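You operate a simulated robot arm through the tools that you are given. There is no shell and no other tool. Be economical: measure what you need, move in short steps, check, and stop when the job is done.

You run a simulated two-armed robot. Do the job below in one go: nothing can be reset, and whatever is moved stays where it is left.

## Task
Take the grey box on the island top and put it away on the middle shelf of the bench shelves. Put the measuring cup in the rinse tank. Put the blue weight on the island top away in the returns tray. Put the black gauge marked "Wickerfin" from the island top in the sk pickup and the black gauge marked "Norquell" on the middle shelf under the repair bench. Fetch the white box labelled "Bags" from the island shelf and set it on the blue tray. Put the orange pad on the black computer. Put the blue computer on the middle shelf under the repair bench. Take the white regulator and put it on the teal mat. Take the green brush and leave it on the top of the repair bench. Press the gear drier button three times. Fetch the white pack from the left of the rack tray and set it on the middle shelf under the repair bench. Close the drier drawer. Turn the supply knob to 150. Any order will do. Set down upright: grey box, measuring cup, white box, white regulator.

It is judged by the outcome, as a careful person would: the job done as asked, and still so three seconds after it is handed in. It fails if anything else is knocked over, pushed out of place, dropped, spilled or broken.

## Robot
Two 7-joint arms with two-finger parallel grippers on one trunk, on a base that drives. Base frame: it is fixed to the floor where the robot stands at the start and does not move with it; the origin is under the middle of the robot, x ahead of it, y to its left, z up. Readings come in mm, degrees, newtons and seconds.
The left shoulder is at the start at [60, 147, 543], the right one opposite. With the tool pointing down near the work surface each hand reaches from about 320 to 760 mm from the robot's upright axis, wherever it stands, measured 20 degrees to its own side. Places, roughly: black computer [750, -1000, 750]; black gauge [750, -250, 750]; blue computer [500, -1000, 750]; blue tray [3250, -750, 1000]; blue weight [500, -250, 750]; drier drawer [2100, 2400, 900]; gear drier button [-100, 2600, 700]; green brush (4x4x8 cm) [-900, 1400, 400]; grey box [500, 250, 1000]; measuring cup [500, 0, 1000]; middle shelf of the bench shelves [3500, 1400, 300]; middle shelf under the repair bench [-1100, 600, 400]; orange pad (4x4x4 cm) [800, -1000, 900]; pickup (21x15 cm) [2620, 2420, 840]; returns tray (26x33 cm) [1140, 2680, 860]; rinse tank [600, 2800, 700]; supply knob [3200, 1400, 900]; teal mat [-1100, -1300, 800]; top of the repair bench [-1000, 600, 900]; white box [750, -500, 500]; white regulator [-1000, -500, 1000]. Payload 3.43 kg a hand.
The TCP of each hand is the grasp point between the finger pads, 30 mm short of the fingertips. In the tool frame z runs along the fingers and y along their closing line. The gripper opens to 94 mm. The fingers are 28 mm wide and 10 mm thick; the gripper's body (50 by 96 mm) begins 55 mm behind the TCP.
Orientation is that of the tool frame in the base frame, as a unit quaternion [w, x, y, z]. With the fingers straight down and closing along the base's y, the tool's x points along the base's -x, its y along +y and its z along -z.

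## Interface
- The arms move only by the tool drive_tool. It takes "left_increments", "right_increments" or both (then of equal length, played together; a hand with none holds still); each is a list of rows, each a list of 7 numbers: the gripper command, from -1 (shut) to 1 (fully open), values between in proportion, then the shift along the base's x, y, z in mm, then the turn, a rotation vector about the base's x, y, z in degrees. In form: [[fingers, dx, dy, dz, rx, ry, rz], ...]. A call has 1 to 20 rows; each row shifts and turns the commanded pose from where the row before left it. A row lasts 0.2 s, in which the tool goes at most 50 mm and 8.6 degrees; a call with a longer step from one row to the next is refused whole, and so is a gripper value outside its range. Where a pose cannot be reached the arm comes as near as it can. A force on the tool above 40 N (or 10 N above the force at the start of the call, whichever is more), or a blocked arm, ends the call early, and 0.2 s more pass. Each finger travels about 72 mm/s and halts on what it meets, pressing with about 44 N; the grip force reading is that of the motor and also rises with nothing between the fingers. The clock runs only during rows and for 0.2 s after the last one: add rows that do not move to give the fingers time. It gives the time, the measured TCP pose, the force on the tool (base axes), the opening and the grip force at its end, in the units of the frame above (readings bear some noise), with the torque about the TCP (base axes, N m) and any sound that the robot's microphone picked up.
- Cameras (640 x 400 px; columns grow to the right, rows downward): "scene" is now at [16.5, -59.2, 1155.6]; the picture's right is [-0.79, -0.62, 0.00], its down [-0.48, 0.61, -0.63] and it looks along [0.39, -0.49, -0.78] (base axes); focal length 214 px, centre (320, 200). "left" rides on the left gripper at [76, -14, -103] in its tool frame; the picture's right is [0.18, 0.98, 0.00], its down [-0.75, 0.14, -0.64] and it looks along [-0.63, 0.12, 0.77] (tool axes); focal length 243 px, centre (320, 200). "right" rides on the right gripper at [76, 14, -103] in its tool frame; the picture's right is [-0.18, 0.98, 0.00], its down [-0.75, -0.14, -0.64] and it looks along [-0.63, -0.12, 0.77] (tool axes); focal length 243 px, centre (320, 200). There is no depth. A picture from a camera that has moved, and an enlarged one, comes with that camera's place and axes in the base frame and with its lens.
- camera(camera): a new picture of that camera. The clock stands still meanwhile.
- lift_body(by): slides the trunk up (or, below 0, down) by that many mm; the arms and the scene camera ride with it, the base frame stays. It gives what a move gives, with no picture.
- drive_base(legs): drives the robot by 1 to 6 legs, each [ahead, left, turn to the left] in mm, mm and degrees, along the robot's own axes; the way and the turn of a leg run together, so that a leg with both is an arc; at most 1500 mm and 180 degrees a leg. The arms and the cameras ride along, it lands a little off, and it stops where it bumps. It gives what a move gives.
- pan_tilt(pan, tilt): turns the head with the scene camera to pan (to the left, within 86 degrees either way) and tilt (down, from -29 to 69), counted from straight ahead of the robot. It gives what a move gives.
- zoom(camera, box): a new picture of the part [left, top, right, bottom] of that camera's present view, enlarged. The clock stands still meanwhile.
- job_done(): hands the job in; it is judged then, once.

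Go step by step. Nothing tells you exact positions but the pictures and the camera data: compare them with the known pose of the tool, close in by small moves and look again before you grip or let go. The budget is 577 turns and 370 pictures, counting those below and the enlarged ones. Unless the task says otherwise, let go and move clear before handing in, and close with one line.

The tools are called after ">>>" as a command line: name --argument value ..., lists and objects as JSON in quotes. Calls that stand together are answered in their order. drive_tool: Moves the arms, as the interface text tells. Its arguments: {"type":"object","properties":{"left_increments":{"type":"array"},"right_increments":{"type":"array"}},"required":[]} The other tools are called the same way: lift_body (by) slides the trunk up or down; drive_base (legs) drives the base; pan_tilt (pan, tilt) turns the head that bears the scene camera; camera (camera) takes a picture; zoom (camera, box) takes an enlarged picture of a part of a camera's view; job_done () hands the job in.

At the start:

```text
time: 0.0
left_ee_pos: [308.6, 39.7, 1000.4]
left_orientation: [0.0, 0.0, 1.0, -0.001]
left_force: [0.4, -0.4, -0.3]
left_wrist_torque: [-0.04, 0.0, 0.02]
left_finger_gap: 94.0
left_grasp_force: 0.0
right_ee_pos: [294.8, -242.8, 1000.0]
right_orientation: [0.0, 0.0, 1.0, 0.0]
right_force: [-0.4, 0.0, -1.1]
right_wrist_torque: [-0.02, 0.01, 0.05]
right_finger_gap: 94.1
right_grasp_force: 0.0
trunk travel left (down, up): [-250.0, 0.0]
robot x, y, heading: [-3.8, -1.6, 0.2]
head pan, tilt: [-51.8, 51.2]
```

scene: 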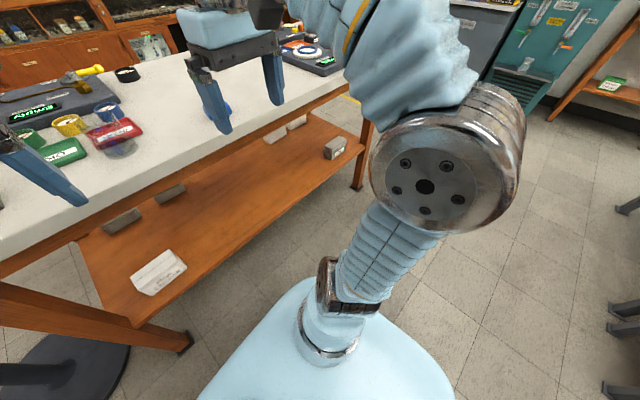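
right: 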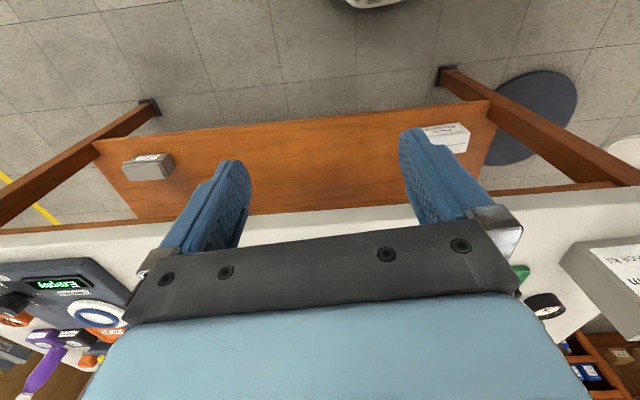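
left: 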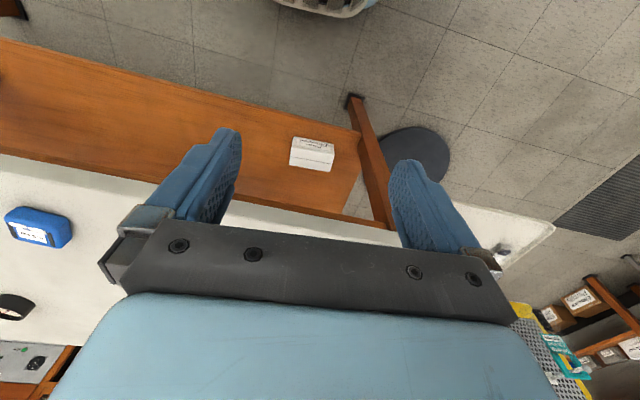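

I see the island ahead with items on top and a shelf below. I look round first with the head to locate things.

>>> pan_tilt --pan 0 --tilt 35

>>> camera --camera "scene"

>>> pan_tilt --pan 60 --tilt 25

>>> camera --camera "scene"

>>> pan_tilt --pan -60 --tilt 25

>>> camera --camera "scene"

```text
time: 1.2
left_ee_pos: [309.9, 39.2, 1000.3]
left_orientation: [0.001, 0.0, 1.0, 0.0]
left_force: [0.4, 0.0, -0.3]
left_wrist_torque: [-0.03, -0.02, 0.02]
left_finger_gap: 93.8
left_grasp_force: 0.1
right_ee_pos: [293.9, -242.2, 998.9]
right_orientation: [0.001, 0.0, 1.0, 0.0]
right_force: [-0.6, 0.6, 1.0]
right_wrist_torque: [0.02, 0.04, -0.02]
right_finger_gap: 94.3
right_grasp_force: 0.1
trunk travel left (down, up): [-250.0, 0.0]
robot x, y, heading: [-1.0, 4.2, -0.1]
head pan, tilt: [0.0, 35.0]
```

```text
366 pictures are left
camera scene: at [57.6, 0.3, 1178.9], right [0.0, -1.0, 0.0], down [-0.57, 0.0, -0.82], along [0.82, 0.0, -0.57], focal length 214 px, centre (320, 200)
```

scene: 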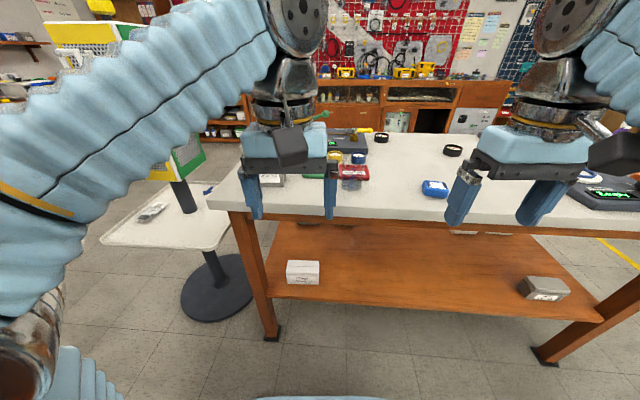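

```text
time: 2.5
left_ee_pos: [308.3, 38.6, 999.4]
left_orientation: [0.001, 0.0, 1.0, -0.001]
left_force: [-0.4, -0.8, -0.1]
left_wrist_torque: [0.01, 0.01, 0.01]
left_finger_gap: 94.0
left_grasp_force: 0.2
right_ee_pos: [294.1, -242.7, 1000.0]
right_orientation: [0.001, -0.001, 1.0, 0.001]
right_force: [0.7, -0.1, -0.2]
right_wrist_torque: [0.0, 0.01, -0.02]
right_finger_gap: 94.0
right_grasp_force: 0.1
trunk travel left (down, up): [-250.0, 0.0]
robot x, y, heading: [-2.0, -1.3, 0.1]
head pan, tilt: [60.0, 25.0]
```

```text
365 pictures are left
camera scene: at [15.7, 80.1, 1194.7], right [0.87, -0.5, 0.0], down [-0.21, -0.37, -0.91], along [0.45, 0.78, -0.42], focal length 214 px, centre (320, 200)
```

scene: 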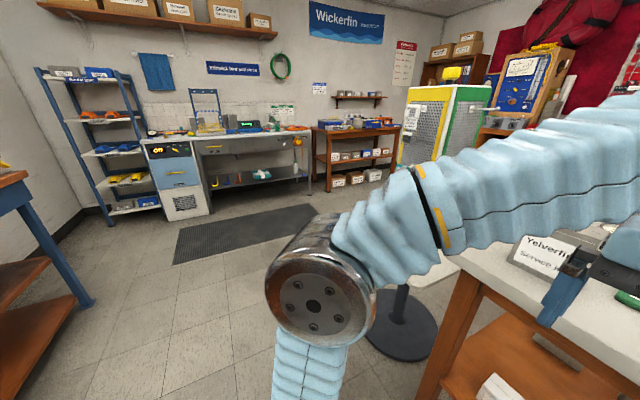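

```text
time: 4.5
left_ee_pos: [308.7, 37.9, 999.9]
left_orientation: [0.001, 0.0, 1.0, -0.001]
left_force: [0.2, -0.1, -0.2]
left_wrist_torque: [0.01, 0.01, 0.01]
left_finger_gap: 93.9
left_grasp_force: 0.0
right_ee_pos: [293.4, -240.9, 1000.2]
right_orientation: [0.0, 0.0, 1.0, 0.0]
right_force: [-0.5, 0.9, 0.1]
right_wrist_torque: [-0.01, -0.04, 0.02]
right_finger_gap: 94.0
right_grasp_force: 0.1
trunk travel left (down, up): [-250.0, 0.0]
robot x, y, heading: [-1.0, 3.0, 0.1]
head pan, tilt: [-60.0, 25.0]
```

```text
364 pictures are left
camera scene: at [15.7, -79.4, 1194.7], right [-0.87, -0.5, 0.0], down [-0.21, 0.37, -0.91], along [0.45, -0.78, -0.42], focal length 214 px, centre (320, 200)
```

scene: 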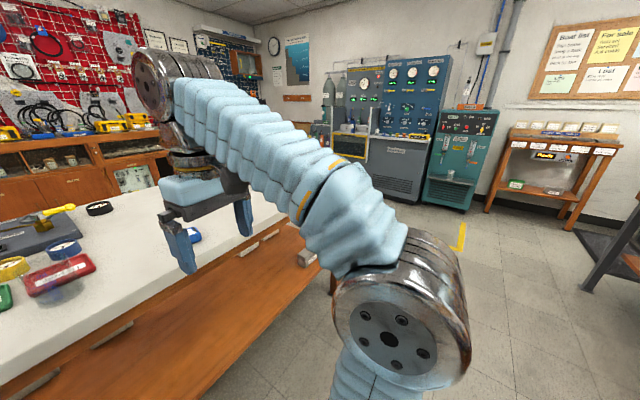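

The arms hide much of the island, so I raise and spread them and look again.

>>> drive_tool --left_increments '[[1, 0, 40, 20, 0, 0, 0], [1, 0, 40, 20, 0, 0, 0], [1, 0, 40, 20, 0, 0, 0], [1, 0, 40, 20, 0, 0, 0], [1, 0, 40, 20, 0, 0, 0], [1, 0, 40, 20, 0, 0, 0]]' --right_increments '[[1, 0, -30, 20, 0, 0, 0], [1, 0, -30, 20, 0, 0, 0], [1, 0, -30, 20, 0, 0, 0], [1, 0, -30, 20, 0, 0, 0], [1, 0, -30, 20, 0, 0, 0], [1, 0, -30, 20, 0, 0, 0]]'

>>> pan_tilt --pan 0 --tilt 40

>>> camera --camera "scene"

```text
time: 5.9
left_ee_pos: [309.4, 39.2, 999.5]
left_orientation: [0.001, 0.0, 1.0, -0.001]
left_force: [-1.3, -0.7, 0.6]
left_wrist_torque: [0.0, -0.01, 0.01]
left_finger_gap: 94.2
left_grasp_force: 0.1
left hand out of reach, approached as far as the arm can: row 1, 2, 3, 4, 5, 6
right_ee_pos: [325.9, -289.1, 1002.7]
right_orientation: [0.001, -0.001, 1.0, 0.0]
right_force: [0.1, 0.0, 0.4]
right_wrist_torque: [-0.01, 0.02, 0.03]
right_finger_gap: 94.0
right_grasp_force: 0.0
right hand out of reach, approached as far as the arm can: row 1, 2, 3, 4, 5, 6
trunk travel left (down, up): [-250.0, 0.0]
robot x, y, heading: [1.8, -0.1, 0.3]
head pan, tilt: [-60.0, 25.0]
```

```text
time: 7.2
left_ee_pos: [308.4, 39.4, 1000.4]
left_orientation: [0.001, 0.0, 1.0, -0.001]
left_force: [0.4, -0.5, 0.1]
left_wrist_torque: [0.02, 0.03, -0.01]
left_finger_gap: 94.0
left_grasp_force: 0.1
right_ee_pos: [327.3, -289.8, 1004.1]
right_orientation: [0.001, 0.0, 1.0, -0.001]
right_force: [0.1, 1.0, 0.7]
right_wrist_torque: [0.03, 0.03, -0.04]
right_finger_gap: 94.2
right_grasp_force: 0.0
trunk travel left (down, up): [-250.0, 0.0]
robot x, y, heading: [-2.1, -0.5, 0.4]
head pan, tilt: [0.0, 40.0]
```

```text
363 pictures are left
camera scene: at [54.6, 0.3, 1171.4], right [0.0, -1.0, 0.0], down [-0.64, 0.0, -0.77], along [0.77, 0.0, -0.64], focal length 214 px, centre (320, 200)
```

scene: 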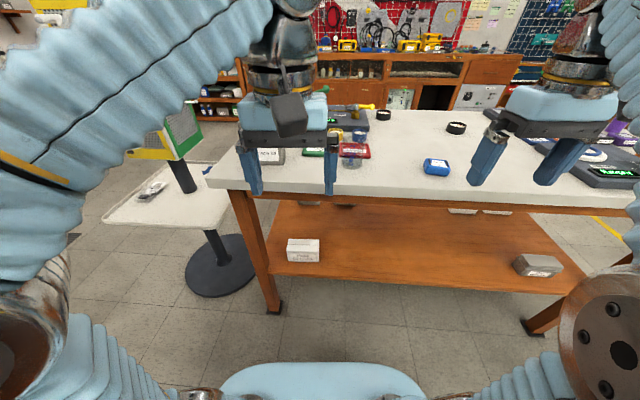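

Spread fails near the reach limit. I zoom on the island and use wrist cameras next.

>>> zoom --camera "scene" --box '[220, 90, 480, 220]'

>>> drive_base --legs '[[-400, 0, 0]]'

>>> camera --camera "scene"

```text
2.46 times, centred on (350, 155) of scene
camera zoom: at [54.6, 0.3, 1171.4], right [0.0, -1.0, 0.0], down [-0.64, 0.0, -0.77], along [0.77, 0.0, -0.64], focal length 528 px, centre (246, 311)
```

zoom: 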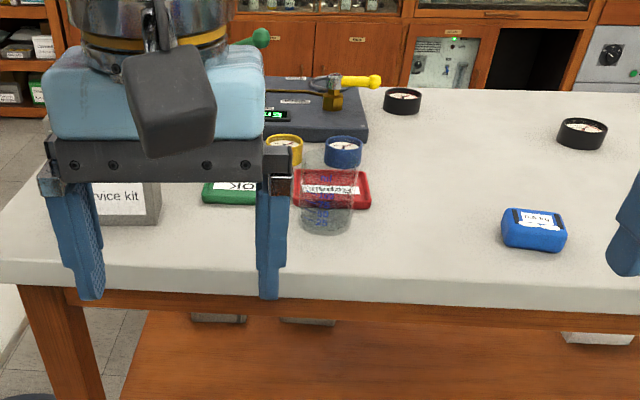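

```text
time: 9.7
left_ee_pos: [-84.4, 38.8, 1000.6]
left_orientation: [0.0, 0.0, 1.0, -0.001]
left_force: [0.0, 0.2, -0.4]
left_wrist_torque: [0.0, 0.03, -0.01]
left_finger_gap: 94.0
left_grasp_force: 0.1
right_ee_pos: [-67.6, -289.3, 1002.9]
right_orientation: [0.002, -0.001, 1.0, -0.001]
right_force: [-0.5, 0.0, 0.0]
right_wrist_torque: [-0.02, 0.0, 0.0]
right_finger_gap: 93.9
right_grasp_force: 0.1
trunk travel left (down, up): [-250.0, 0.0]
robot x, y, heading: [-396.1, -1.0, -0.0]
head pan, tilt: [0.0, 40.0]
```

```text
361 pictures are left
camera scene: at [-339.8, 0.5, 1171.4], right [0.0, -1.0, 0.0], down [-0.64, 0.0, -0.77], along [0.77, 0.0, -0.64], focal length 214 px, centre (320, 200)
```

scene: 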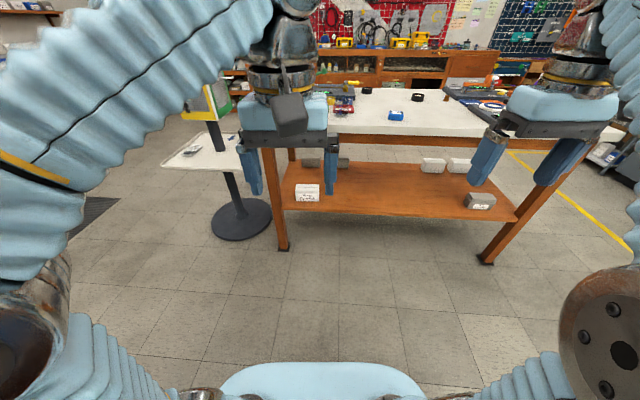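

Clear of the island now. I lower and spread the arms for a clear head view.

>>> drive_tool --left_increments '[[1, 0, 0, -50, 0, 0, 0], [1, 0, 0, -50, 0, 0, 0], [1, 0, 0, -50, 0, 0, 0], [1, 0, 0, -50, 0, 0, 0], [1, 0, 40, -30, 0, 0, 0], [1, 0, 40, -30, 0, 0, 0], [1, 0, 40, -30, 0, 0, 0], [1, 0, 40, -30, 0, 0, 0], [1, 0, 40, 0, 0, 0, 0], [1, 0, 40, 0, 0, 0, 0]]' --right_increments '[[1, 0, 0, -50, 0, 0, 0], [1, 0, 0, -50, 0, 0, 0], [1, 0, 0, -50, 0, 0, 0], [1, 0, 0, -50, 0, 0, 0], [1, 0, -30, -30, 0, 0, 0], [1, 0, -30, -30, 0, 0, 0], [1, 0, -30, -30, 0, 0, 0], [1, 0, -30, -30, 0, 0, 0], [1, 0, -20, 0, 0, 0, 0], [1, 0, -20, 0, 0, 0, 0]]'

>>> camera --camera "scene"

```text
time: 11.9
left_ee_pos: [-85.3, 280.1, 679.3]
left_orientation: [0.001, 0.001, 1.0, -0.001]
left_force: [0.4, 0.3, 0.3]
left_wrist_torque: [-0.05, -0.01, -0.04]
left_finger_gap: 93.9
left_grasp_force: 0.0
right_ee_pos: [-67.7, -448.4, 684.5]
right_orientation: [0.002, 0.0, 1.0, -0.001]
right_force: [0.9, 0.4, 0.6]
right_wrist_torque: [-0.01, 0.0, 0.0]
right_finger_gap: 94.1
right_grasp_force: 0.0
trunk travel left (down, up): [-250.0, 0.0]
robot x, y, heading: [-394.5, -0.9, -0.1]
head pan, tilt: [0.0, 40.0]
```

```text
360 pictures are left
camera scene: at [-339.9, 0.5, 1171.4], right [0.0, -1.0, 0.0], down [-0.64, 0.0, -0.77], along [0.77, 0.0, -0.64], focal length 214 px, centre (320, 200)
```

scene: 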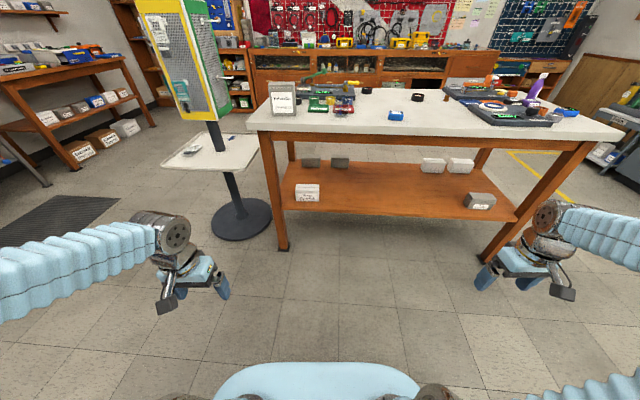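

Clear view. Now I zoom to read labels.

>>> zoom --camera "scene" --box '[240, 60, 440, 220]'

>>> zoom --camera "scene" --box '[420, 50, 640, 220]'

>>> pan_tilt --pan 70 --tilt 20

>>> camera --camera "scene"

>>> pan_tilt --pan -70 --tilt 20

>>> camera --camera "scene"

```text
2.50 times, centred on (340, 140) of scene
camera zoom: at [-339.9, 0.5, 1171.4], right [0.0, -1.0, 0.0], down [-0.64, 0.0, -0.77], along [0.77, 0.0, -0.64], focal length 536 px, centre (270, 350)
```

zoom: 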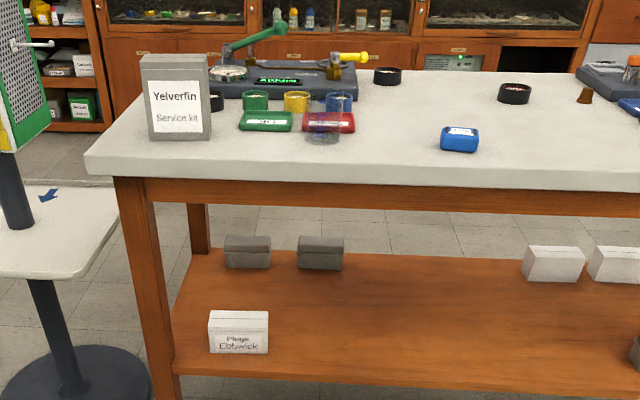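

```text
2.35 times, centred on (530, 135) of scene
camera zoom: at [-339.9, 0.5, 1171.4], right [0.0, -1.0, 0.0], down [-0.64, 0.0, -0.77], along [0.77, 0.0, -0.64], focal length 505 px, centre (-174, 353)
```

zoom: 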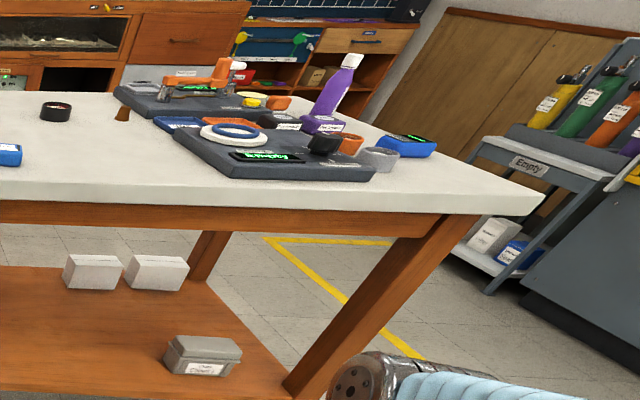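

```text
time: 13.3
left_ee_pos: [-86.1, 279.0, 678.2]
left_orientation: [0.001, 0.0, 1.0, -0.001]
left_force: [0.0, 0.4, 0.8]
left_wrist_torque: [0.04, 0.0, 0.03]
left_finger_gap: 94.2
left_grasp_force: 0.0
right_ee_pos: [-67.2, -448.4, 685.1]
right_orientation: [0.001, 0.0, 1.0, 0.0]
right_force: [-0.8, 0.1, 0.1]
right_wrist_torque: [0.01, -0.01, -0.01]
right_finger_gap: 93.9
right_grasp_force: 0.2
trunk travel left (down, up): [-250.0, 0.0]
robot x, y, heading: [-388.7, -0.1, 0.1]
head pan, tilt: [70.0, 20.0]
```

```text
357 pictures are left
camera scene: at [-392.9, 88.1, 1202.8], right [0.94, -0.34, 0.0], down [-0.12, -0.32, -0.94], along [0.32, 0.88, -0.34], focal length 214 px, centre (320, 200)
```

scene: 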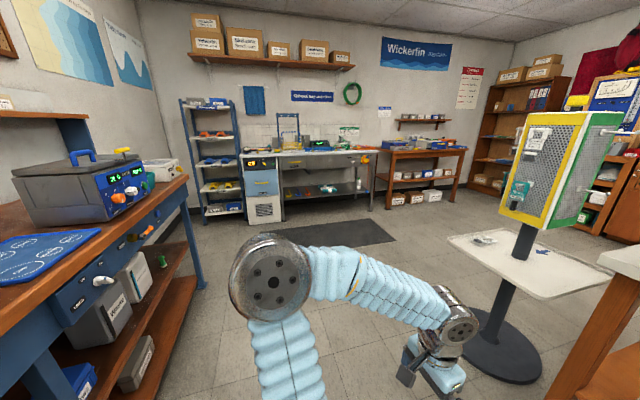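

```text
time: 15.5
left_ee_pos: [-86.8, 279.6, 678.9]
left_orientation: [0.001, -0.001, 1.0, -0.002]
left_force: [1.3, 0.0, -0.3]
left_wrist_torque: [-0.02, 0.02, 0.01]
left_finger_gap: 93.9
left_grasp_force: 0.0
right_ee_pos: [-67.2, -448.4, 684.2]
right_orientation: [0.001, 0.0, 1.0, -0.001]
right_force: [0.3, -0.4, -0.4]
right_wrist_torque: [0.04, 0.0, 0.0]
right_finger_gap: 93.7
right_grasp_force: 0.1
trunk travel left (down, up): [-250.0, 0.0]
robot x, y, heading: [-394.2, -2.2, -0.1]
head pan, tilt: [-70.0, 20.0]
```

```text
356 pictures are left
camera scene: at [-393.2, -86.9, 1202.8], right [-0.94, -0.34, 0.0], down [-0.12, 0.32, -0.94], along [0.32, -0.88, -0.34], focal length 214 px, centre (320, 200)
```

scene: 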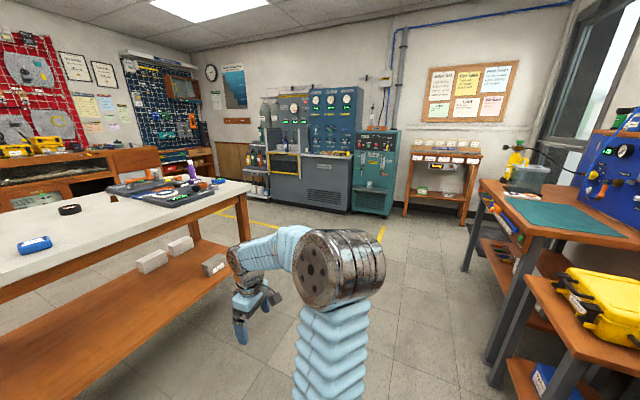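

Useful. Next I move between island and bench, turn round and view the other side.

>>> drive_base --legs '[[240, 0, 0], [0, 0, 180]]'

>>> pan_tilt --pan 0 --tilt 35

>>> camera --camera "scene"

>>> pan_tilt --pan 60 --tilt 30

>>> camera --camera "scene"

>>> pan_tilt --pan -60 --tilt 30

>>> camera --camera "scene"

```text
time: 24.5
left_ee_pos: [-480.2, -260.1, 679.3]
left_orientation: [-0.001, 1.0, -0.031, 0.0]
left_force: [0.6, 0.8, -0.2]
left_wrist_torque: [-0.03, -0.01, 0.02]
left_finger_gap: 93.9
left_grasp_force: 0.0
right_ee_pos: [-455.1, 466.1, 684.4]
right_orientation: [-0.001, 1.0, -0.031, -0.002]
right_force: [-0.7, 0.2, 0.5]
right_wrist_torque: [-0.03, 0.0, 0.02]
right_finger_gap: 94.0
right_grasp_force: 0.0
trunk travel left (down, up): [-250.0, 0.0]
robot x, y, heading: [-157.1, -0.0, 176.4]
head pan, tilt: [-70.0, 20.0]
```

```text
time: 25.9
left_ee_pos: [-479.6, -260.9, 679.6]
left_orientation: [-0.001, 1.0, -0.031, -0.001]
left_force: [0.3, 0.2, -0.2]
left_wrist_torque: [-0.03, 0.01, 0.01]
left_finger_gap: 94.0
left_grasp_force: 0.1
right_ee_pos: [-453.4, 468.3, 685.5]
right_orientation: [0.0, 1.0, -0.03, -0.002]
right_force: [0.6, -0.8, -0.3]
right_wrist_torque: [0.0, 0.01, 0.02]
right_finger_gap: 94.3
right_grasp_force: 0.1
trunk travel left (down, up): [-250.0, 0.0]
robot x, y, heading: [-153.9, -1.2, 176.4]
head pan, tilt: [0.0, 35.0]
```

```text
355 pictures are left
camera scene: at [-214.3, 4.2, 1179.0], right [0.06, 1.0, 0.0], down [0.57, -0.04, -0.82], along [-0.82, 0.05, -0.57], focal length 214 px, centre (320, 200)
```

scene: 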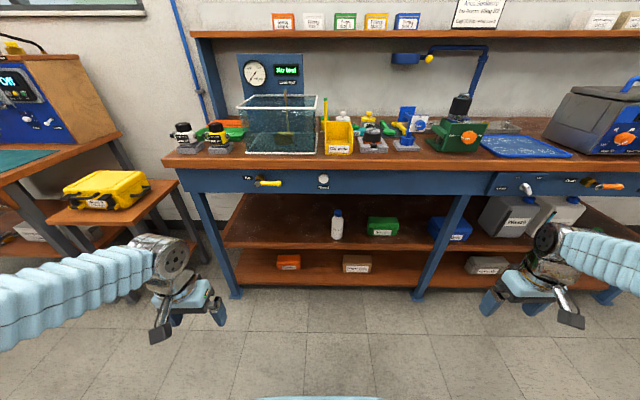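

```text
time: 27.2
left_ee_pos: [-479.7, -260.8, 679.5]
left_orientation: [0.0, 1.0, -0.03, -0.001]
left_force: [-0.5, -0.1, 0.3]
left_wrist_torque: [0.03, 0.01, -0.01]
left_finger_gap: 93.8
left_grasp_force: 0.1
right_ee_pos: [-454.1, 467.8, 685.1]
right_orientation: [-0.001, 1.0, -0.03, -0.001]
right_force: [-0.3, -0.9, 1.1]
right_wrist_torque: [0.01, -0.03, -0.01]
right_finger_gap: 94.2
right_grasp_force: 0.2
trunk travel left (down, up): [-250.0, 0.0]
robot x, y, heading: [-156.5, -0.0, 176.6]
head pan, tilt: [60.0, 30.0]
```

```text
354 pictures are left
camera scene: at [-176.4, -76.6, 1186.8], right [-0.83, 0.55, 0.0], down [0.28, 0.42, -0.87], along [-0.48, -0.72, -0.5], focal length 214 px, centre (320, 200)
```

scene: 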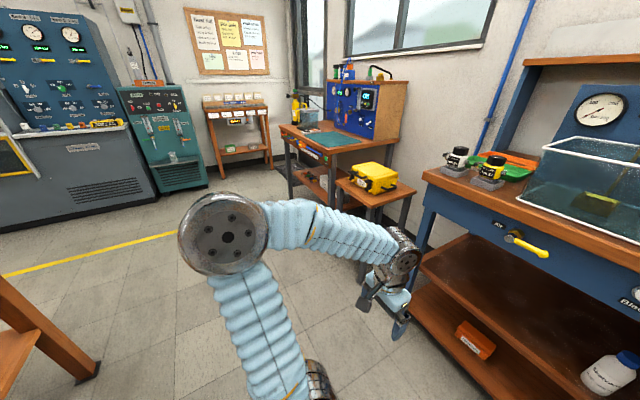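

```text
time: 29.2
left_ee_pos: [-480.3, -260.3, 679.3]
left_orientation: [-0.002, 1.0, -0.03, 0.0]
left_force: [0.4, 0.3, -0.5]
left_wrist_torque: [0.03, 0.01, -0.01]
left_finger_gap: 94.1
left_grasp_force: 0.1
right_ee_pos: [-455.9, 466.7, 684.0]
right_orientation: [-0.001, 1.0, -0.03, -0.002]
right_force: [0.0, -0.2, -0.2]
right_wrist_torque: [-0.04, 0.01, -0.02]
right_finger_gap: 94.1
right_grasp_force: 0.1
trunk travel left (down, up): [-250.0, 0.0]
robot x, y, heading: [-154.8, -0.1, 176.4]
head pan, tilt: [-60.0, 30.0]
```

```text
353 pictures are left
camera scene: at [-166.7, 79.6, 1186.8], right [0.9, 0.45, 0.0], down [0.22, -0.45, -0.87], along [-0.39, 0.78, -0.5], focal length 214 px, centre (320, 200)
```

scene: 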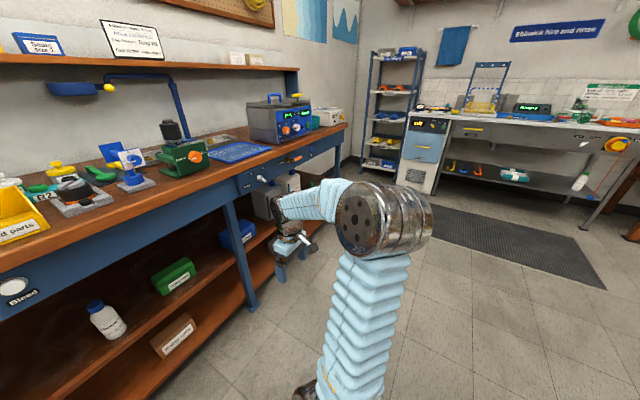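

Repair bench is ahead, teal mat at its left. First the white regulator: I zoom on the bench's left end and the mat.

>>> pan_tilt --pan 20 --tilt 30

>>> zoom --camera "scene" --box '[220, 100, 420, 225]'

>>> zoom --camera "scene" --box '[0, 60, 260, 225]'

```text
time: 30.7
left_ee_pos: [-480.2, -260.9, 679.2]
left_orientation: [-0.001, 1.0, -0.03, -0.001]
left_force: [-0.6, -0.5, 0.5]
left_wrist_torque: [0.01, 0.01, 0.0]
left_finger_gap: 93.7
left_grasp_force: 0.1
right_ee_pos: [-454.8, 467.6, 684.5]
right_orientation: [-0.002, 1.0, -0.03, -0.002]
right_force: [-0.2, -0.5, -0.3]
right_wrist_torque: [-0.03, -0.01, 0.0]
right_finger_gap: 93.9
right_grasp_force: 0.1
trunk travel left (down, up): [-250.0, 0.0]
robot x, y, heading: [-157.6, -2.3, 176.4]
head pan, tilt: [20.0, 30.0]
```

```text
3.20 times, centred on (320, 162) of scene
camera zoom: at [-213.1, -26.9, 1186.8], right [-0.28, 0.96, 0.0], down [0.48, 0.14, -0.87], along [-0.83, -0.24, -0.5], focal length 686 px, centre (320, 320)
```

zoom: 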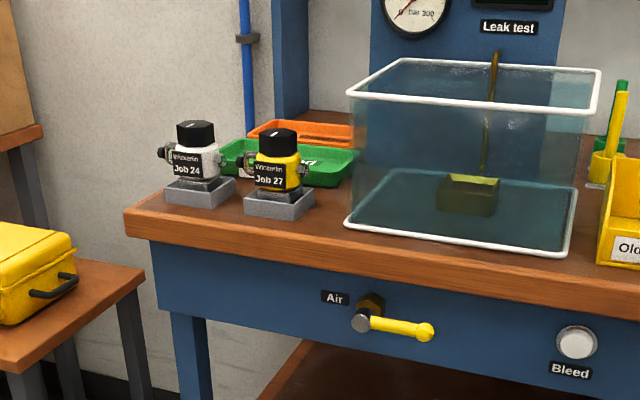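

```text
2.42 times, centred on (130, 142) of scene
camera zoom: at [-213.1, -26.9, 1186.8], right [-0.28, 0.96, 0.0], down [0.48, 0.14, -0.87], along [-0.83, -0.24, -0.5], focal length 520 px, centre (781, 339)
```

zoom: 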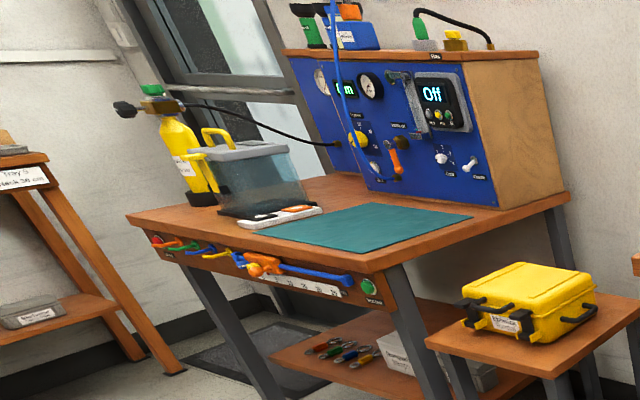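

White regulator is "Job 24" at about (-1000,-420). I raise both hands before closing in on the bench.

>>> drive_tool --left_increments '[[1, 0, 20, 35, 0, 0, 0], [1, 0, 20, 35, 0, 0, 0], [1, 0, 20, 35, 0, 0, 0], [1, 0, 20, 35, 0, 0, 0], [1, 0, 20, 35, 0, 0, 0], [1, 0, 0, 35, 0, 0, 0], [1, 0, 0, 35, 0, 0, 0], [1, 0, 0, 35, 0, 0, 0], [1, 0, 0, 20, 0, 0, 0]]' --right_increments '[[1, 0, -35, 35, 0, 0, 0], [1, 0, -35, 35, 0, 0, 0], [1, 0, -35, 35, 0, 0, 0], [1, 0, -35, 35, 0, 0, 0], [1, 0, -35, 35, 0, 0, 0], [1, 0, -35, 35, 0, 0, 0], [1, 0, -35, 35, 0, 0, 0], [1, 0, -35, 35, 0, 0, 0], [1, 0, -35, 20, 0, 0, 0]]'

>>> drive_base --legs '[[300, 230, 3]]'

>>> camera --camera "left"

>>> camera --camera "scene"

```text
time: 32.7
left_ee_pos: [-479.0, -160.6, 980.1]
left_orientation: [-0.001, 1.0, -0.03, -0.001]
left_force: [0.3, -0.2, 0.3]
left_wrist_torque: [0.01, -0.01, 0.01]
left_finger_gap: 93.8
left_grasp_force: 0.0
right_ee_pos: [-454.4, 153.1, 984.0]
right_orientation: [0.0, 1.0, -0.031, -0.002]
right_force: [-0.7, 0.3, 0.1]
right_wrist_torque: [-0.03, 0.01, 0.0]
right_finger_gap: 94.1
right_grasp_force: 0.0
trunk travel left (down, up): [-250.0, 0.0]
robot x, y, heading: [-154.7, 1.2, 176.4]
head pan, tilt: [20.0, 30.0]
```

```text
time: 35.1
left_ee_pos: [-768.2, -395.0, 980.0]
left_orientation: [-0.001, 1.0, -0.007, -0.001]
left_force: [0.3, -0.3, -0.3]
left_wrist_torque: [-0.01, 0.0, -0.02]
left_finger_gap: 94.0
left_grasp_force: 0.1
right_ee_pos: [-759.5, -79.3, 983.7]
right_orientation: [-0.001, 1.0, -0.006, -0.001]
right_force: [-0.1, -0.7, 0.2]
right_wrist_torque: [0.0, -0.05, 0.0]
right_finger_gap: 94.1
right_grasp_force: 0.0
trunk travel left (down, up): [-250.0, 0.0]
robot x, y, heading: [-448.6, -220.3, 179.3]
head pan, tilt: [20.0, 30.0]
```

```text
350 pictures are left
camera left: at [-691.8, -380.1, 1082.5], right [0.17, -0.99, 0.0], down [-0.75, -0.13, 0.64], along [-0.63, -0.11, -0.77], focal length 243 px, centre (320, 200)
```

left: 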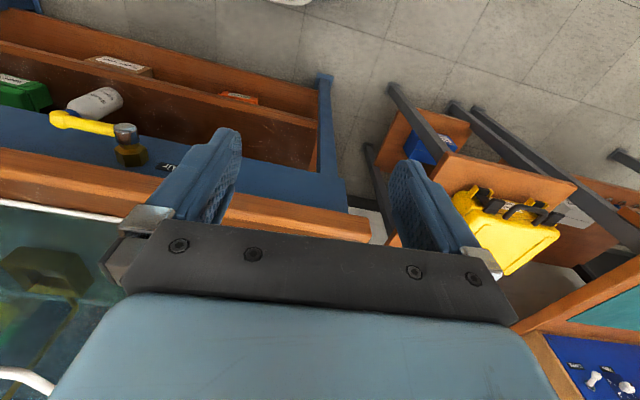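

```text
349 pictures are left
camera scene: at [-509.1, -248.4, 1186.8], right [-0.33, 0.94, 0.0], down [0.47, 0.16, -0.87], along [-0.82, -0.28, -0.5], focal length 214 px, centre (320, 200)
```

scene: 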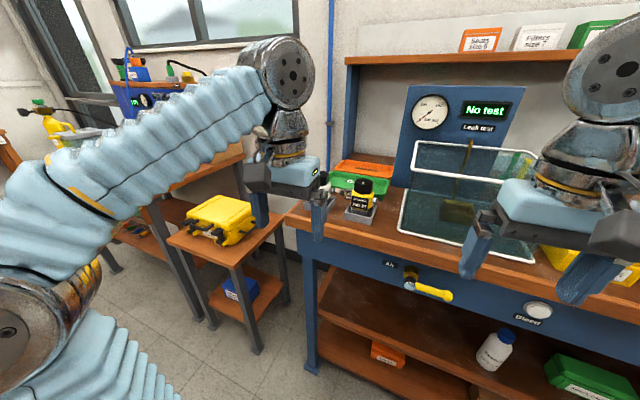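

By triangulation the Job 24 regulator is at about (-967,-402) with its knob at z≈969. I rotate the left tool to horizontal, pointing at the bench.

>>> drive_tool --left_increments '[[1, -6, 0, 0, 0, 8.2, 0], [1, -6, 0, 0, 0, 8.2, 0], [1, -6, 0, 0, 0, 8.2, 0], [1, -6, 0, 0, 0, 8.2, 0], [1, -6, 0, 0, 0, 8.2, 0], [1, -6, 0, 0, 0, 8.2, 0], [1, -6, 0, 0, 0, 8.2, 0], [1, -6, 0, 0, 0, 8.2, 0], [1, -6, 0, 0, 0, 8.2, 0], [1, -6, 0, 0, 0, 8.2, 0], [1, 0, 0, 0, 0, 8, 0], [1, 0, 0, 0, 0, 0, 0]]'

>>> camera --camera "left"

>>> camera --camera "scene"

```text
time: 37.7
left_ee_pos: [-829.5, -394.7, 979.1]
left_orientation: [-0.005, -0.706, 0.005, 0.708]
left_force: [0.7, 0.2, -0.6]
left_wrist_torque: [-0.01, -0.01, 0.02]
left_finger_gap: 94.0
left_grasp_force: 0.1
right_ee_pos: [-759.6, -80.6, 984.0]
right_orientation: [-0.001, 1.0, -0.006, -0.002]
right_force: [-0.1, -0.9, -0.1]
right_wrist_torque: [-0.01, -0.04, -0.02]
right_finger_gap: 94.1
right_grasp_force: 0.0
trunk travel left (down, up): [-250.0, 0.0]
robot x, y, heading: [-455.0, -220.6, 179.1]
head pan, tilt: [20.0, 30.0]
```

```text
348 pictures are left
camera left: at [-726.3, -380.0, 902.7], right [0.0, -0.99, -0.17], down [0.64, -0.13, 0.75], along [-0.77, -0.11, 0.63], focal length 243 px, centre (320, 200)
```

left: 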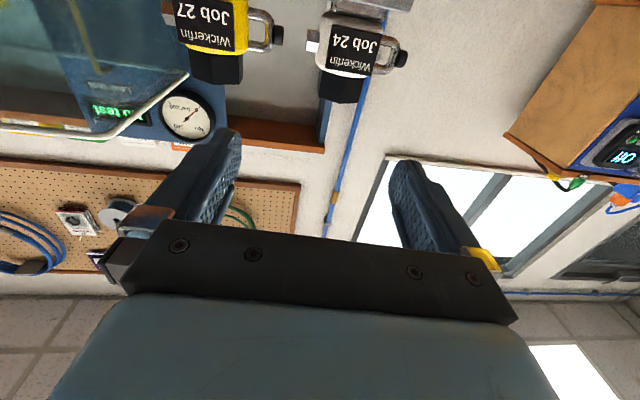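

```text
347 pictures are left
camera scene: at [-509.2, -248.3, 1186.8], right [-0.33, 0.94, 0.0], down [0.47, 0.16, -0.87], along [-0.82, -0.28, -0.5], focal length 214 px, centre (320, 200)
```

scene: 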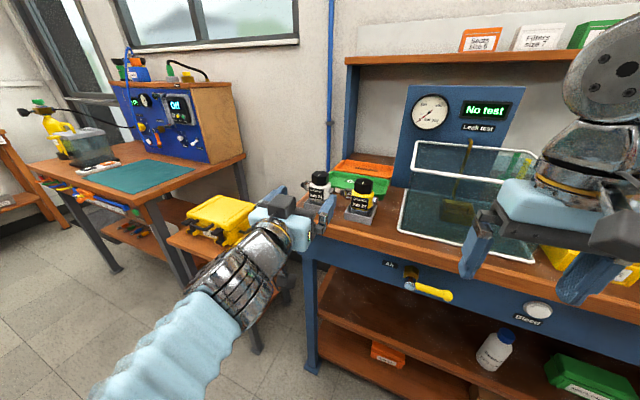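

Knob of Job 24 refined to about (-978,-409,962). I align and move in.

>>> drive_tool --left_increments '[[1, 0, -14, -16, 0, 0, 0], [1, -40, 0, 0, 0, 0, 0], [1, -40, 0, 0, 0, 0, 0], [1, -30, 0, 0, 0, 0, 0], [1, 0, 0, 0, 0, 0, 0]]'

>>> camera --camera "left"

>>> zoom --camera "scene" --box '[260, 140, 420, 240]'

```text
time: 38.9
left_ee_pos: [-939.0, -407.1, 964.9]
left_orientation: [-0.005, -0.706, 0.005, 0.708]
left_force: [-0.9, -0.4, 0.1]
left_wrist_torque: [0.02, -0.03, 0.02]
left_finger_gap: 93.9
left_grasp_force: 0.2
right_ee_pos: [-758.6, -79.9, 983.0]
right_orientation: [-0.001, 1.0, -0.007, -0.002]
right_force: [0.0, -0.6, -0.1]
right_wrist_torque: [0.03, 0.0, -0.01]
right_finger_gap: 94.1
right_grasp_force: 0.0
trunk travel left (down, up): [-250.0, 0.0]
robot x, y, heading: [-455.3, -215.5, 178.9]
head pan, tilt: [20.0, 30.0]
```

```text
346 pictures are left
camera left: at [-836.2, -393.5, 887.7], right [0.0, -0.99, -0.17], down [0.64, -0.13, 0.75], along [-0.77, -0.11, 0.63], focal length 243 px, centre (320, 200)
```

left: 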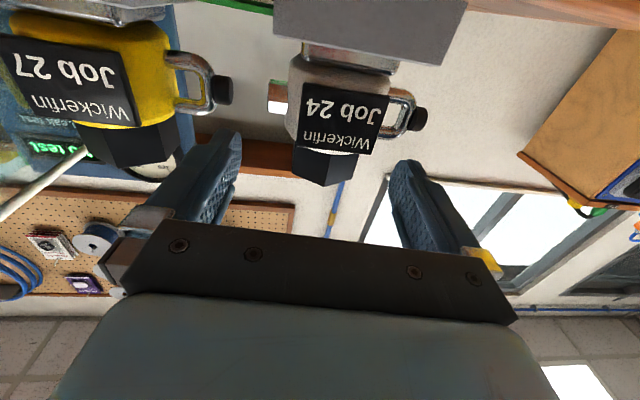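

```text
4.00 times, centred on (340, 190) of scene
camera zoom: at [-509.3, -248.5, 1186.7], right [-0.33, 0.94, 0.0], down [0.47, 0.16, -0.87], along [-0.82, -0.28, -0.5], focal length 858 px, centre (240, 240)
```

zoom: 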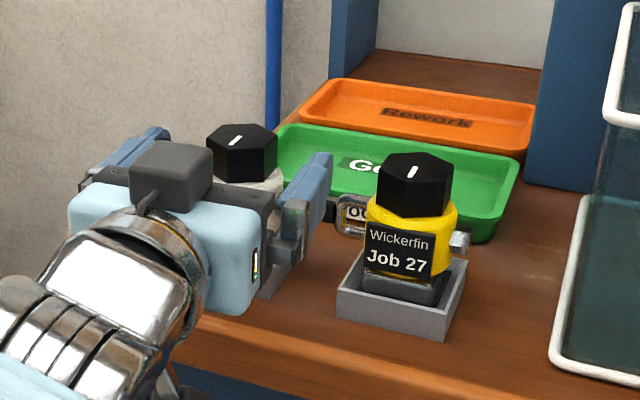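

Aligned; I move the last 38 mm in and close gently on the knob.

>>> drive_tool --left_increments '[[1, -20, -1, 1, 0, 0, 0], [1, -18, 0, 0, 0, 0, 0], [1, 0, 0, 0, 0, 0, 0], [-0.2, 0, 0, 0, 0, 0, 0], [-0.6, 0, 0, 0, 0, 0, 0], [-1, 0, 0, 0, 0, 0, 0], [-1, 0, 0, 0, 0, 0, 0]]'

>>> camera --camera "left"

>>> zoom --camera "scene" --box '[260, 140, 420, 240]'

```text
time: 40.5
left_ee_pos: [-977.7, -408.8, 965.3]
left_orientation: [-0.004, -0.704, 0.005, 0.71]
left_force: [-9.1, -3.5, 28.9]
left_wrist_torque: [0.39, 0.21, 0.2]
left_finger_gap: 45.5
left_grasp_force: 43.7
right_ee_pos: [-758.8, -79.2, 984.3]
right_orientation: [0.0, 1.0, -0.006, -0.002]
right_force: [0.9, 0.7, 0.9]
right_wrist_torque: [-0.02, -0.03, 0.0]
right_finger_gap: 94.0
right_grasp_force: 0.1
trunk travel left (down, up): [-250.0, 0.0]
robot x, y, heading: [-452.9, -218.8, 179.2]
head pan, tilt: [20.0, 30.0]
```

```text
344 pictures are left
camera left: at [-874.6, -394.2, 889.3], right [0.0, -0.99, -0.17], down [0.65, -0.13, 0.75], along [-0.76, -0.11, 0.64], focal length 243 px, centre (320, 200)
```

left: 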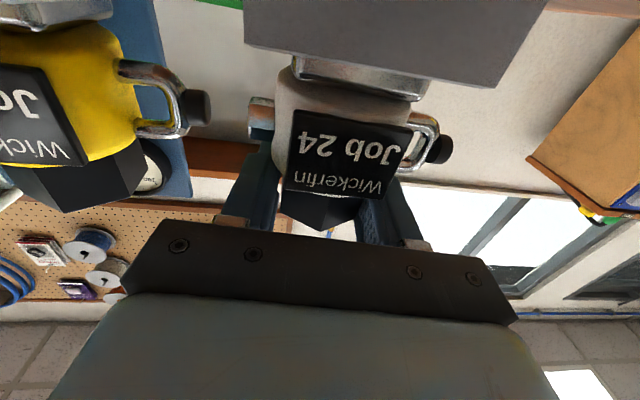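

```text
4.00 times, centred on (340, 190) of scene
camera zoom: at [-508.5, -248.2, 1187.2], right [-0.33, 0.94, 0.0], down [0.47, 0.16, -0.87], along [-0.82, -0.28, -0.5], focal length 858 px, centre (240, 240)
```

zoom: 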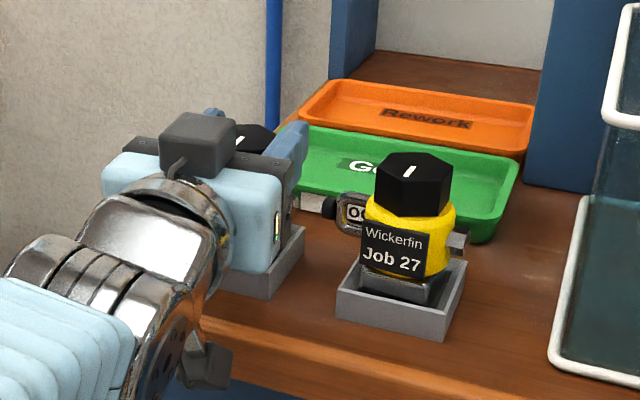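

Gripped at 45 mm. I lift it straight up and check.

>>> drive_tool --left_increments '[[-1, 0, 0, 15, 0, 0, 0], [-1, 0, 0, 20, 0, 0, 0], [-1, 0, 0, 25, 0, 0, 0], [-1, 0, 0, 0, 0, 0, 0]]'

>>> camera --camera "left"

>>> camera --camera "scene"

```text
time: 41.5
left_ee_pos: [-977.3, -407.5, 1023.6]
left_orientation: [-0.004, -0.707, 0.006, 0.707]
left_force: [-0.5, 0.0, -5.1]
left_wrist_torque: [0.01, -0.01, -0.01]
left_finger_gap: 45.5
left_grasp_force: 44.1
right_ee_pos: [-759.1, -79.7, 983.9]
right_orientation: [0.0, 1.0, -0.006, -0.003]
right_force: [0.9, -0.4, 0.2]
right_wrist_torque: [-0.01, 0.04, -0.01]
right_finger_gap: 93.9
right_grasp_force: 0.1
trunk travel left (down, up): [-250.0, 0.0]
robot x, y, heading: [-454.9, -217.1, 179.1]
head pan, tilt: [20.0, 30.0]
```

```text
342 pictures are left
camera left: at [-874.0, -394.1, 946.7], right [0.0, -0.99, -0.17], down [0.64, -0.13, 0.76], along [-0.77, -0.11, 0.63], focal length 243 px, centre (320, 200)
```

left: 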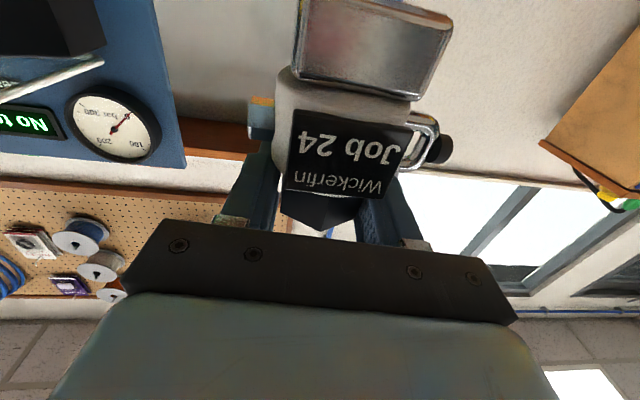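

```text
341 pictures are left
camera scene: at [-509.4, -248.5, 1186.7], right [-0.33, 0.94, 0.0], down [0.47, 0.16, -0.87], along [-0.82, -0.28, -0.5], focal length 214 px, centre (320, 200)
```

scene: 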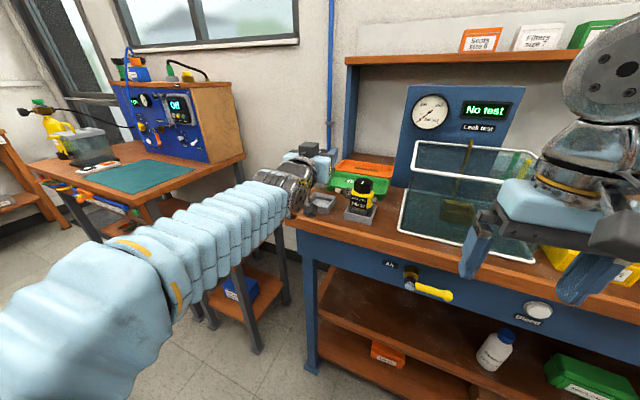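

Regulator is free of its stand. I back off and strafe left to the teal mat.

>>> drive_base --legs '[[-150, 0, 0], [0, 880, 0]]'

>>> pan_tilt --pan 10 --tilt 35

>>> camera --camera "scene"

```text
time: 47.1
left_ee_pos: [-842.7, -1284.1, 1022.9]
left_orientation: [-0.004, -0.706, 0.007, 0.708]
left_force: [-0.1, 0.4, -4.4]
left_wrist_torque: [0.01, 0.0, 0.03]
left_finger_gap: 45.9
left_grasp_force: 43.9
right_ee_pos: [-624.4, -954.6, 983.4]
right_orientation: [-0.001, 1.0, -0.009, -0.002]
right_force: [0.6, 0.5, -0.1]
right_wrist_torque: [-0.02, 0.02, 0.03]
right_finger_gap: 94.1
right_grasp_force: 0.1
trunk travel left (down, up): [-250.0, 0.0]
robot x, y, heading: [-318.5, -1094.8, 179.0]
head pan, tilt: [20.0, 30.0]
```

```text
time: 47.8
left_ee_pos: [-842.4, -1283.4, 1022.6]
left_orientation: [-0.003, -0.707, 0.007, 0.708]
left_force: [-0.6, 0.7, -5.2]
left_wrist_torque: [0.05, 0.01, -0.01]
left_finger_gap: 45.4
left_grasp_force: 43.8
right_ee_pos: [-623.3, -955.1, 983.7]
right_orientation: [-0.002, 1.0, -0.008, -0.002]
right_force: [0.6, -0.6, 0.1]
right_wrist_torque: [0.0, -0.02, 0.01]
right_finger_gap: 94.0
right_grasp_force: 0.1
trunk travel left (down, up): [-250.0, 0.0]
robot x, y, heading: [-315.6, -1092.9, 179.1]
head pan, tilt: [10.0, 35.0]
```

```text
340 pictures are left
camera scene: at [-376.0, -1109.6, 1179.0], right [-0.16, 0.99, 0.0], down [0.57, 0.09, -0.82], along [-0.81, -0.13, -0.57], focal length 214 px, centre (320, 200)
```

scene: 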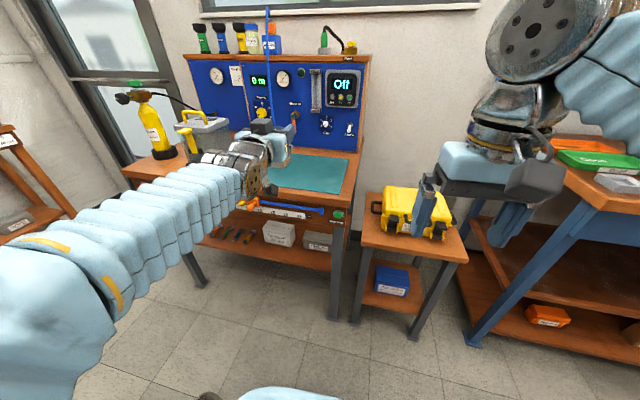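

Mat spans roughly x -955..-1250, y -1120..-1470 at z≈800. I drive closer and then look from the wrist.

>>> drive_base --legs '[[130, 0, 0]]'

>>> camera --camera "left"

>>> camera --camera "scene"

```text
time: 49.0
left_ee_pos: [-968.3, -1280.1, 1023.7]
left_orientation: [-0.002, -0.706, 0.008, 0.708]
left_force: [1.2, 0.4, -5.1]
left_wrist_torque: [0.03, 0.02, 0.03]
left_finger_gap: 45.6
left_grasp_force: 44.2
right_ee_pos: [-750.5, -953.4, 984.1]
right_orientation: [-0.001, 1.0, -0.009, -0.001]
right_force: [0.4, 0.6, -0.1]
right_wrist_torque: [0.02, 0.02, 0.01]
right_finger_gap: 94.4
right_grasp_force: 0.1
trunk travel left (down, up): [-250.0, 0.0]
robot x, y, heading: [-441.1, -1092.0, 179.0]
head pan, tilt: [10.0, 35.0]
```

```text
339 pictures are left
camera left: at [-865.8, -1266.6, 946.8], right [-0.01, -0.99, -0.17], down [0.64, -0.14, 0.75], along [-0.77, -0.1, 0.63], focal length 243 px, centre (320, 200)
```

left: 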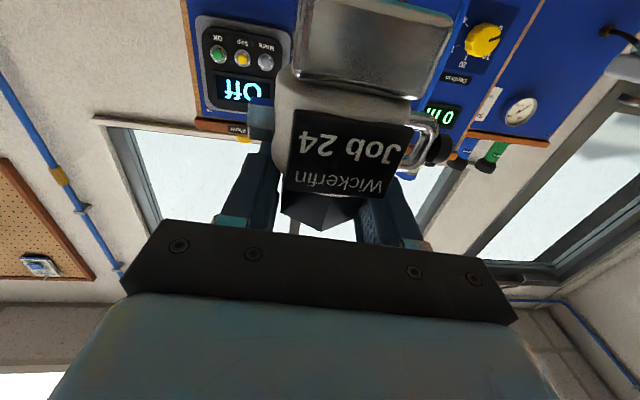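

```text
338 pictures are left
camera scene: at [-501.9, -1107.2, 1178.9], right [-0.16, 0.99, 0.0], down [0.57, 0.09, -0.82], along [-0.81, -0.13, -0.57], focal length 214 px, centre (320, 200)
```

scene: 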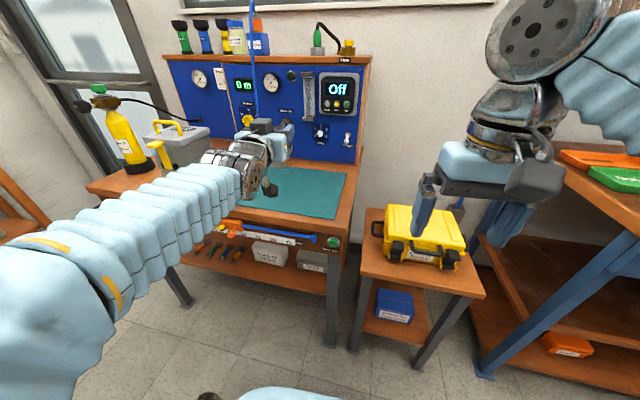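

Mat surface z≈805. I pitch the tool 7° nose-down (for wrist camera clearance), advance and descend.

>>> drive_tool --left_increments '[[-1, -25, 0, 0, 0, -7, 0], [-1, -25, 0, -25, 0, 0, 0], [-1, 0, 0, -30, 0, 0, 0], [-1, 0, 0, -30, 0, 0, 0], [-1, 0, 0, -20, 0, 0, 0], [-1, 0, 0, 0, 0, 0, 0]]'

>>> zoom --camera "scene" --box '[200, 120, 360, 240]'

>>> camera --camera "left"

```text
time: 50.5
left_ee_pos: [-1017.0, -1282.2, 917.5]
left_orientation: [0.002, 0.749, -0.007, -0.663]
left_force: [-0.2, 0.2, -6.0]
left_wrist_torque: [0.05, 0.03, -0.04]
left_finger_gap: 45.4
left_grasp_force: 44.4
right_ee_pos: [-750.2, -953.0, 982.8]
right_orientation: [-0.001, 1.0, -0.009, -0.003]
right_force: [0.7, -1.1, 0.0]
right_wrist_torque: [0.02, 0.06, -0.01]
right_finger_gap: 94.2
right_grasp_force: 0.1
trunk travel left (down, up): [-250.0, 0.0]
robot x, y, heading: [-446.8, -1099.0, 179.0]
head pan, tilt: [10.0, 35.0]
```

```text
3.33 times, centred on (280, 180) of scene
camera zoom: at [-502.2, -1107.3, 1178.9], right [-0.16, 0.99, 0.0], down [0.57, 0.09, -0.82], along [-0.81, -0.13, -0.57], focal length 715 px, centre (453, 267)
```

zoom: 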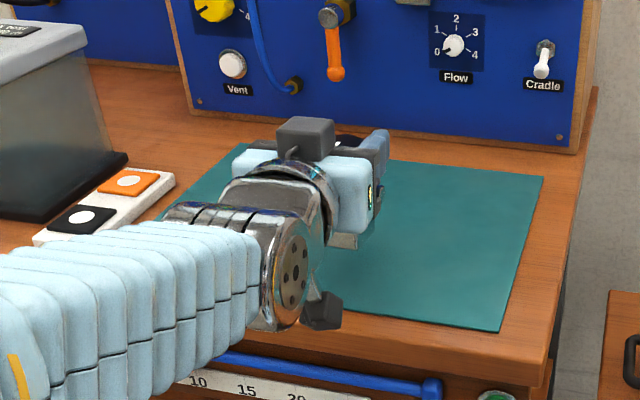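

```text
336 pictures are left
camera left: at [-905.4, -1267.9, 854.1], right [0.01, -0.99, -0.17], down [0.55, -0.14, 0.83], along [-0.84, -0.1, 0.54], focal length 243 px, centre (320, 200)
```

left: 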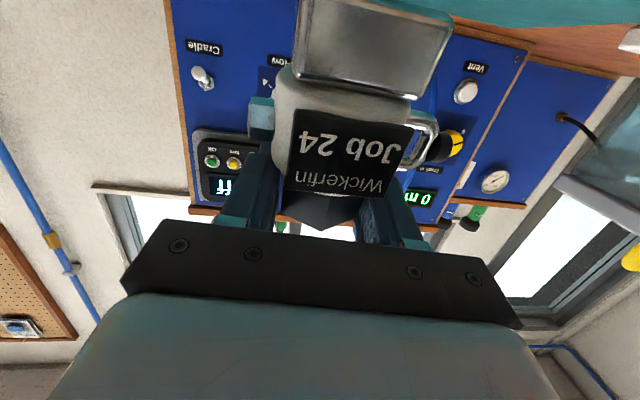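

Regulator is over the mat. I lower in small steps until contact.

>>> drive_tool --left_increments '[[-1, 0, 0, -8, 0, 0, 0], [-1, 0, 0, -6, 0, 0, 0], [-1, 0, 0, -4, 0, 0, 0], [-1, 0, 0, 0, 0, 0, 0]]'

>>> zoom --camera "scene" --box '[240, 150, 340, 220]'

```text
time: 51.5
left_ee_pos: [-1018.3, -1281.1, 900.4]
left_orientation: [0.003, 0.749, -0.006, -0.662]
left_force: [-0.2, -0.4, -4.9]
left_wrist_torque: [0.0, -0.02, 0.03]
left_finger_gap: 45.6
left_grasp_force: 44.0
right_ee_pos: [-750.6, -952.5, 983.2]
right_orientation: [-0.001, 1.0, -0.009, -0.002]
right_force: [-0.4, -0.5, -0.4]
right_wrist_torque: [0.02, -0.05, 0.0]
right_finger_gap: 93.9
right_grasp_force: 0.1
trunk travel left (down, up): [-250.0, 0.0]
robot x, y, heading: [-446.0, -1093.6, 178.8]
head pan, tilt: [10.0, 35.0]
```

```text
5.71 times, centred on (290, 185) of scene
camera zoom: at [-502.1, -1107.2, 1178.9], right [-0.16, 0.99, 0.0], down [0.57, 0.09, -0.82], along [-0.81, -0.13, -0.57], focal length 1226 px, centre (491, 286)
```

zoom: 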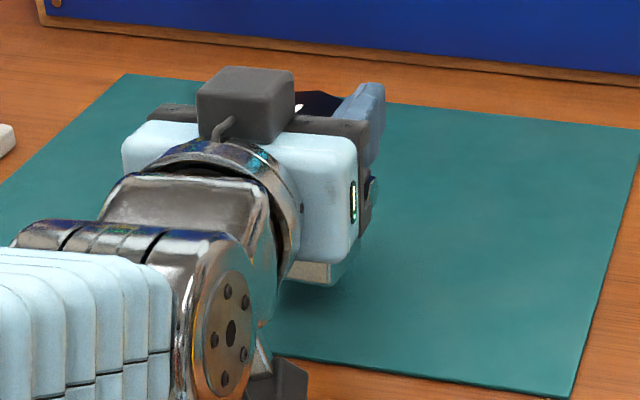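

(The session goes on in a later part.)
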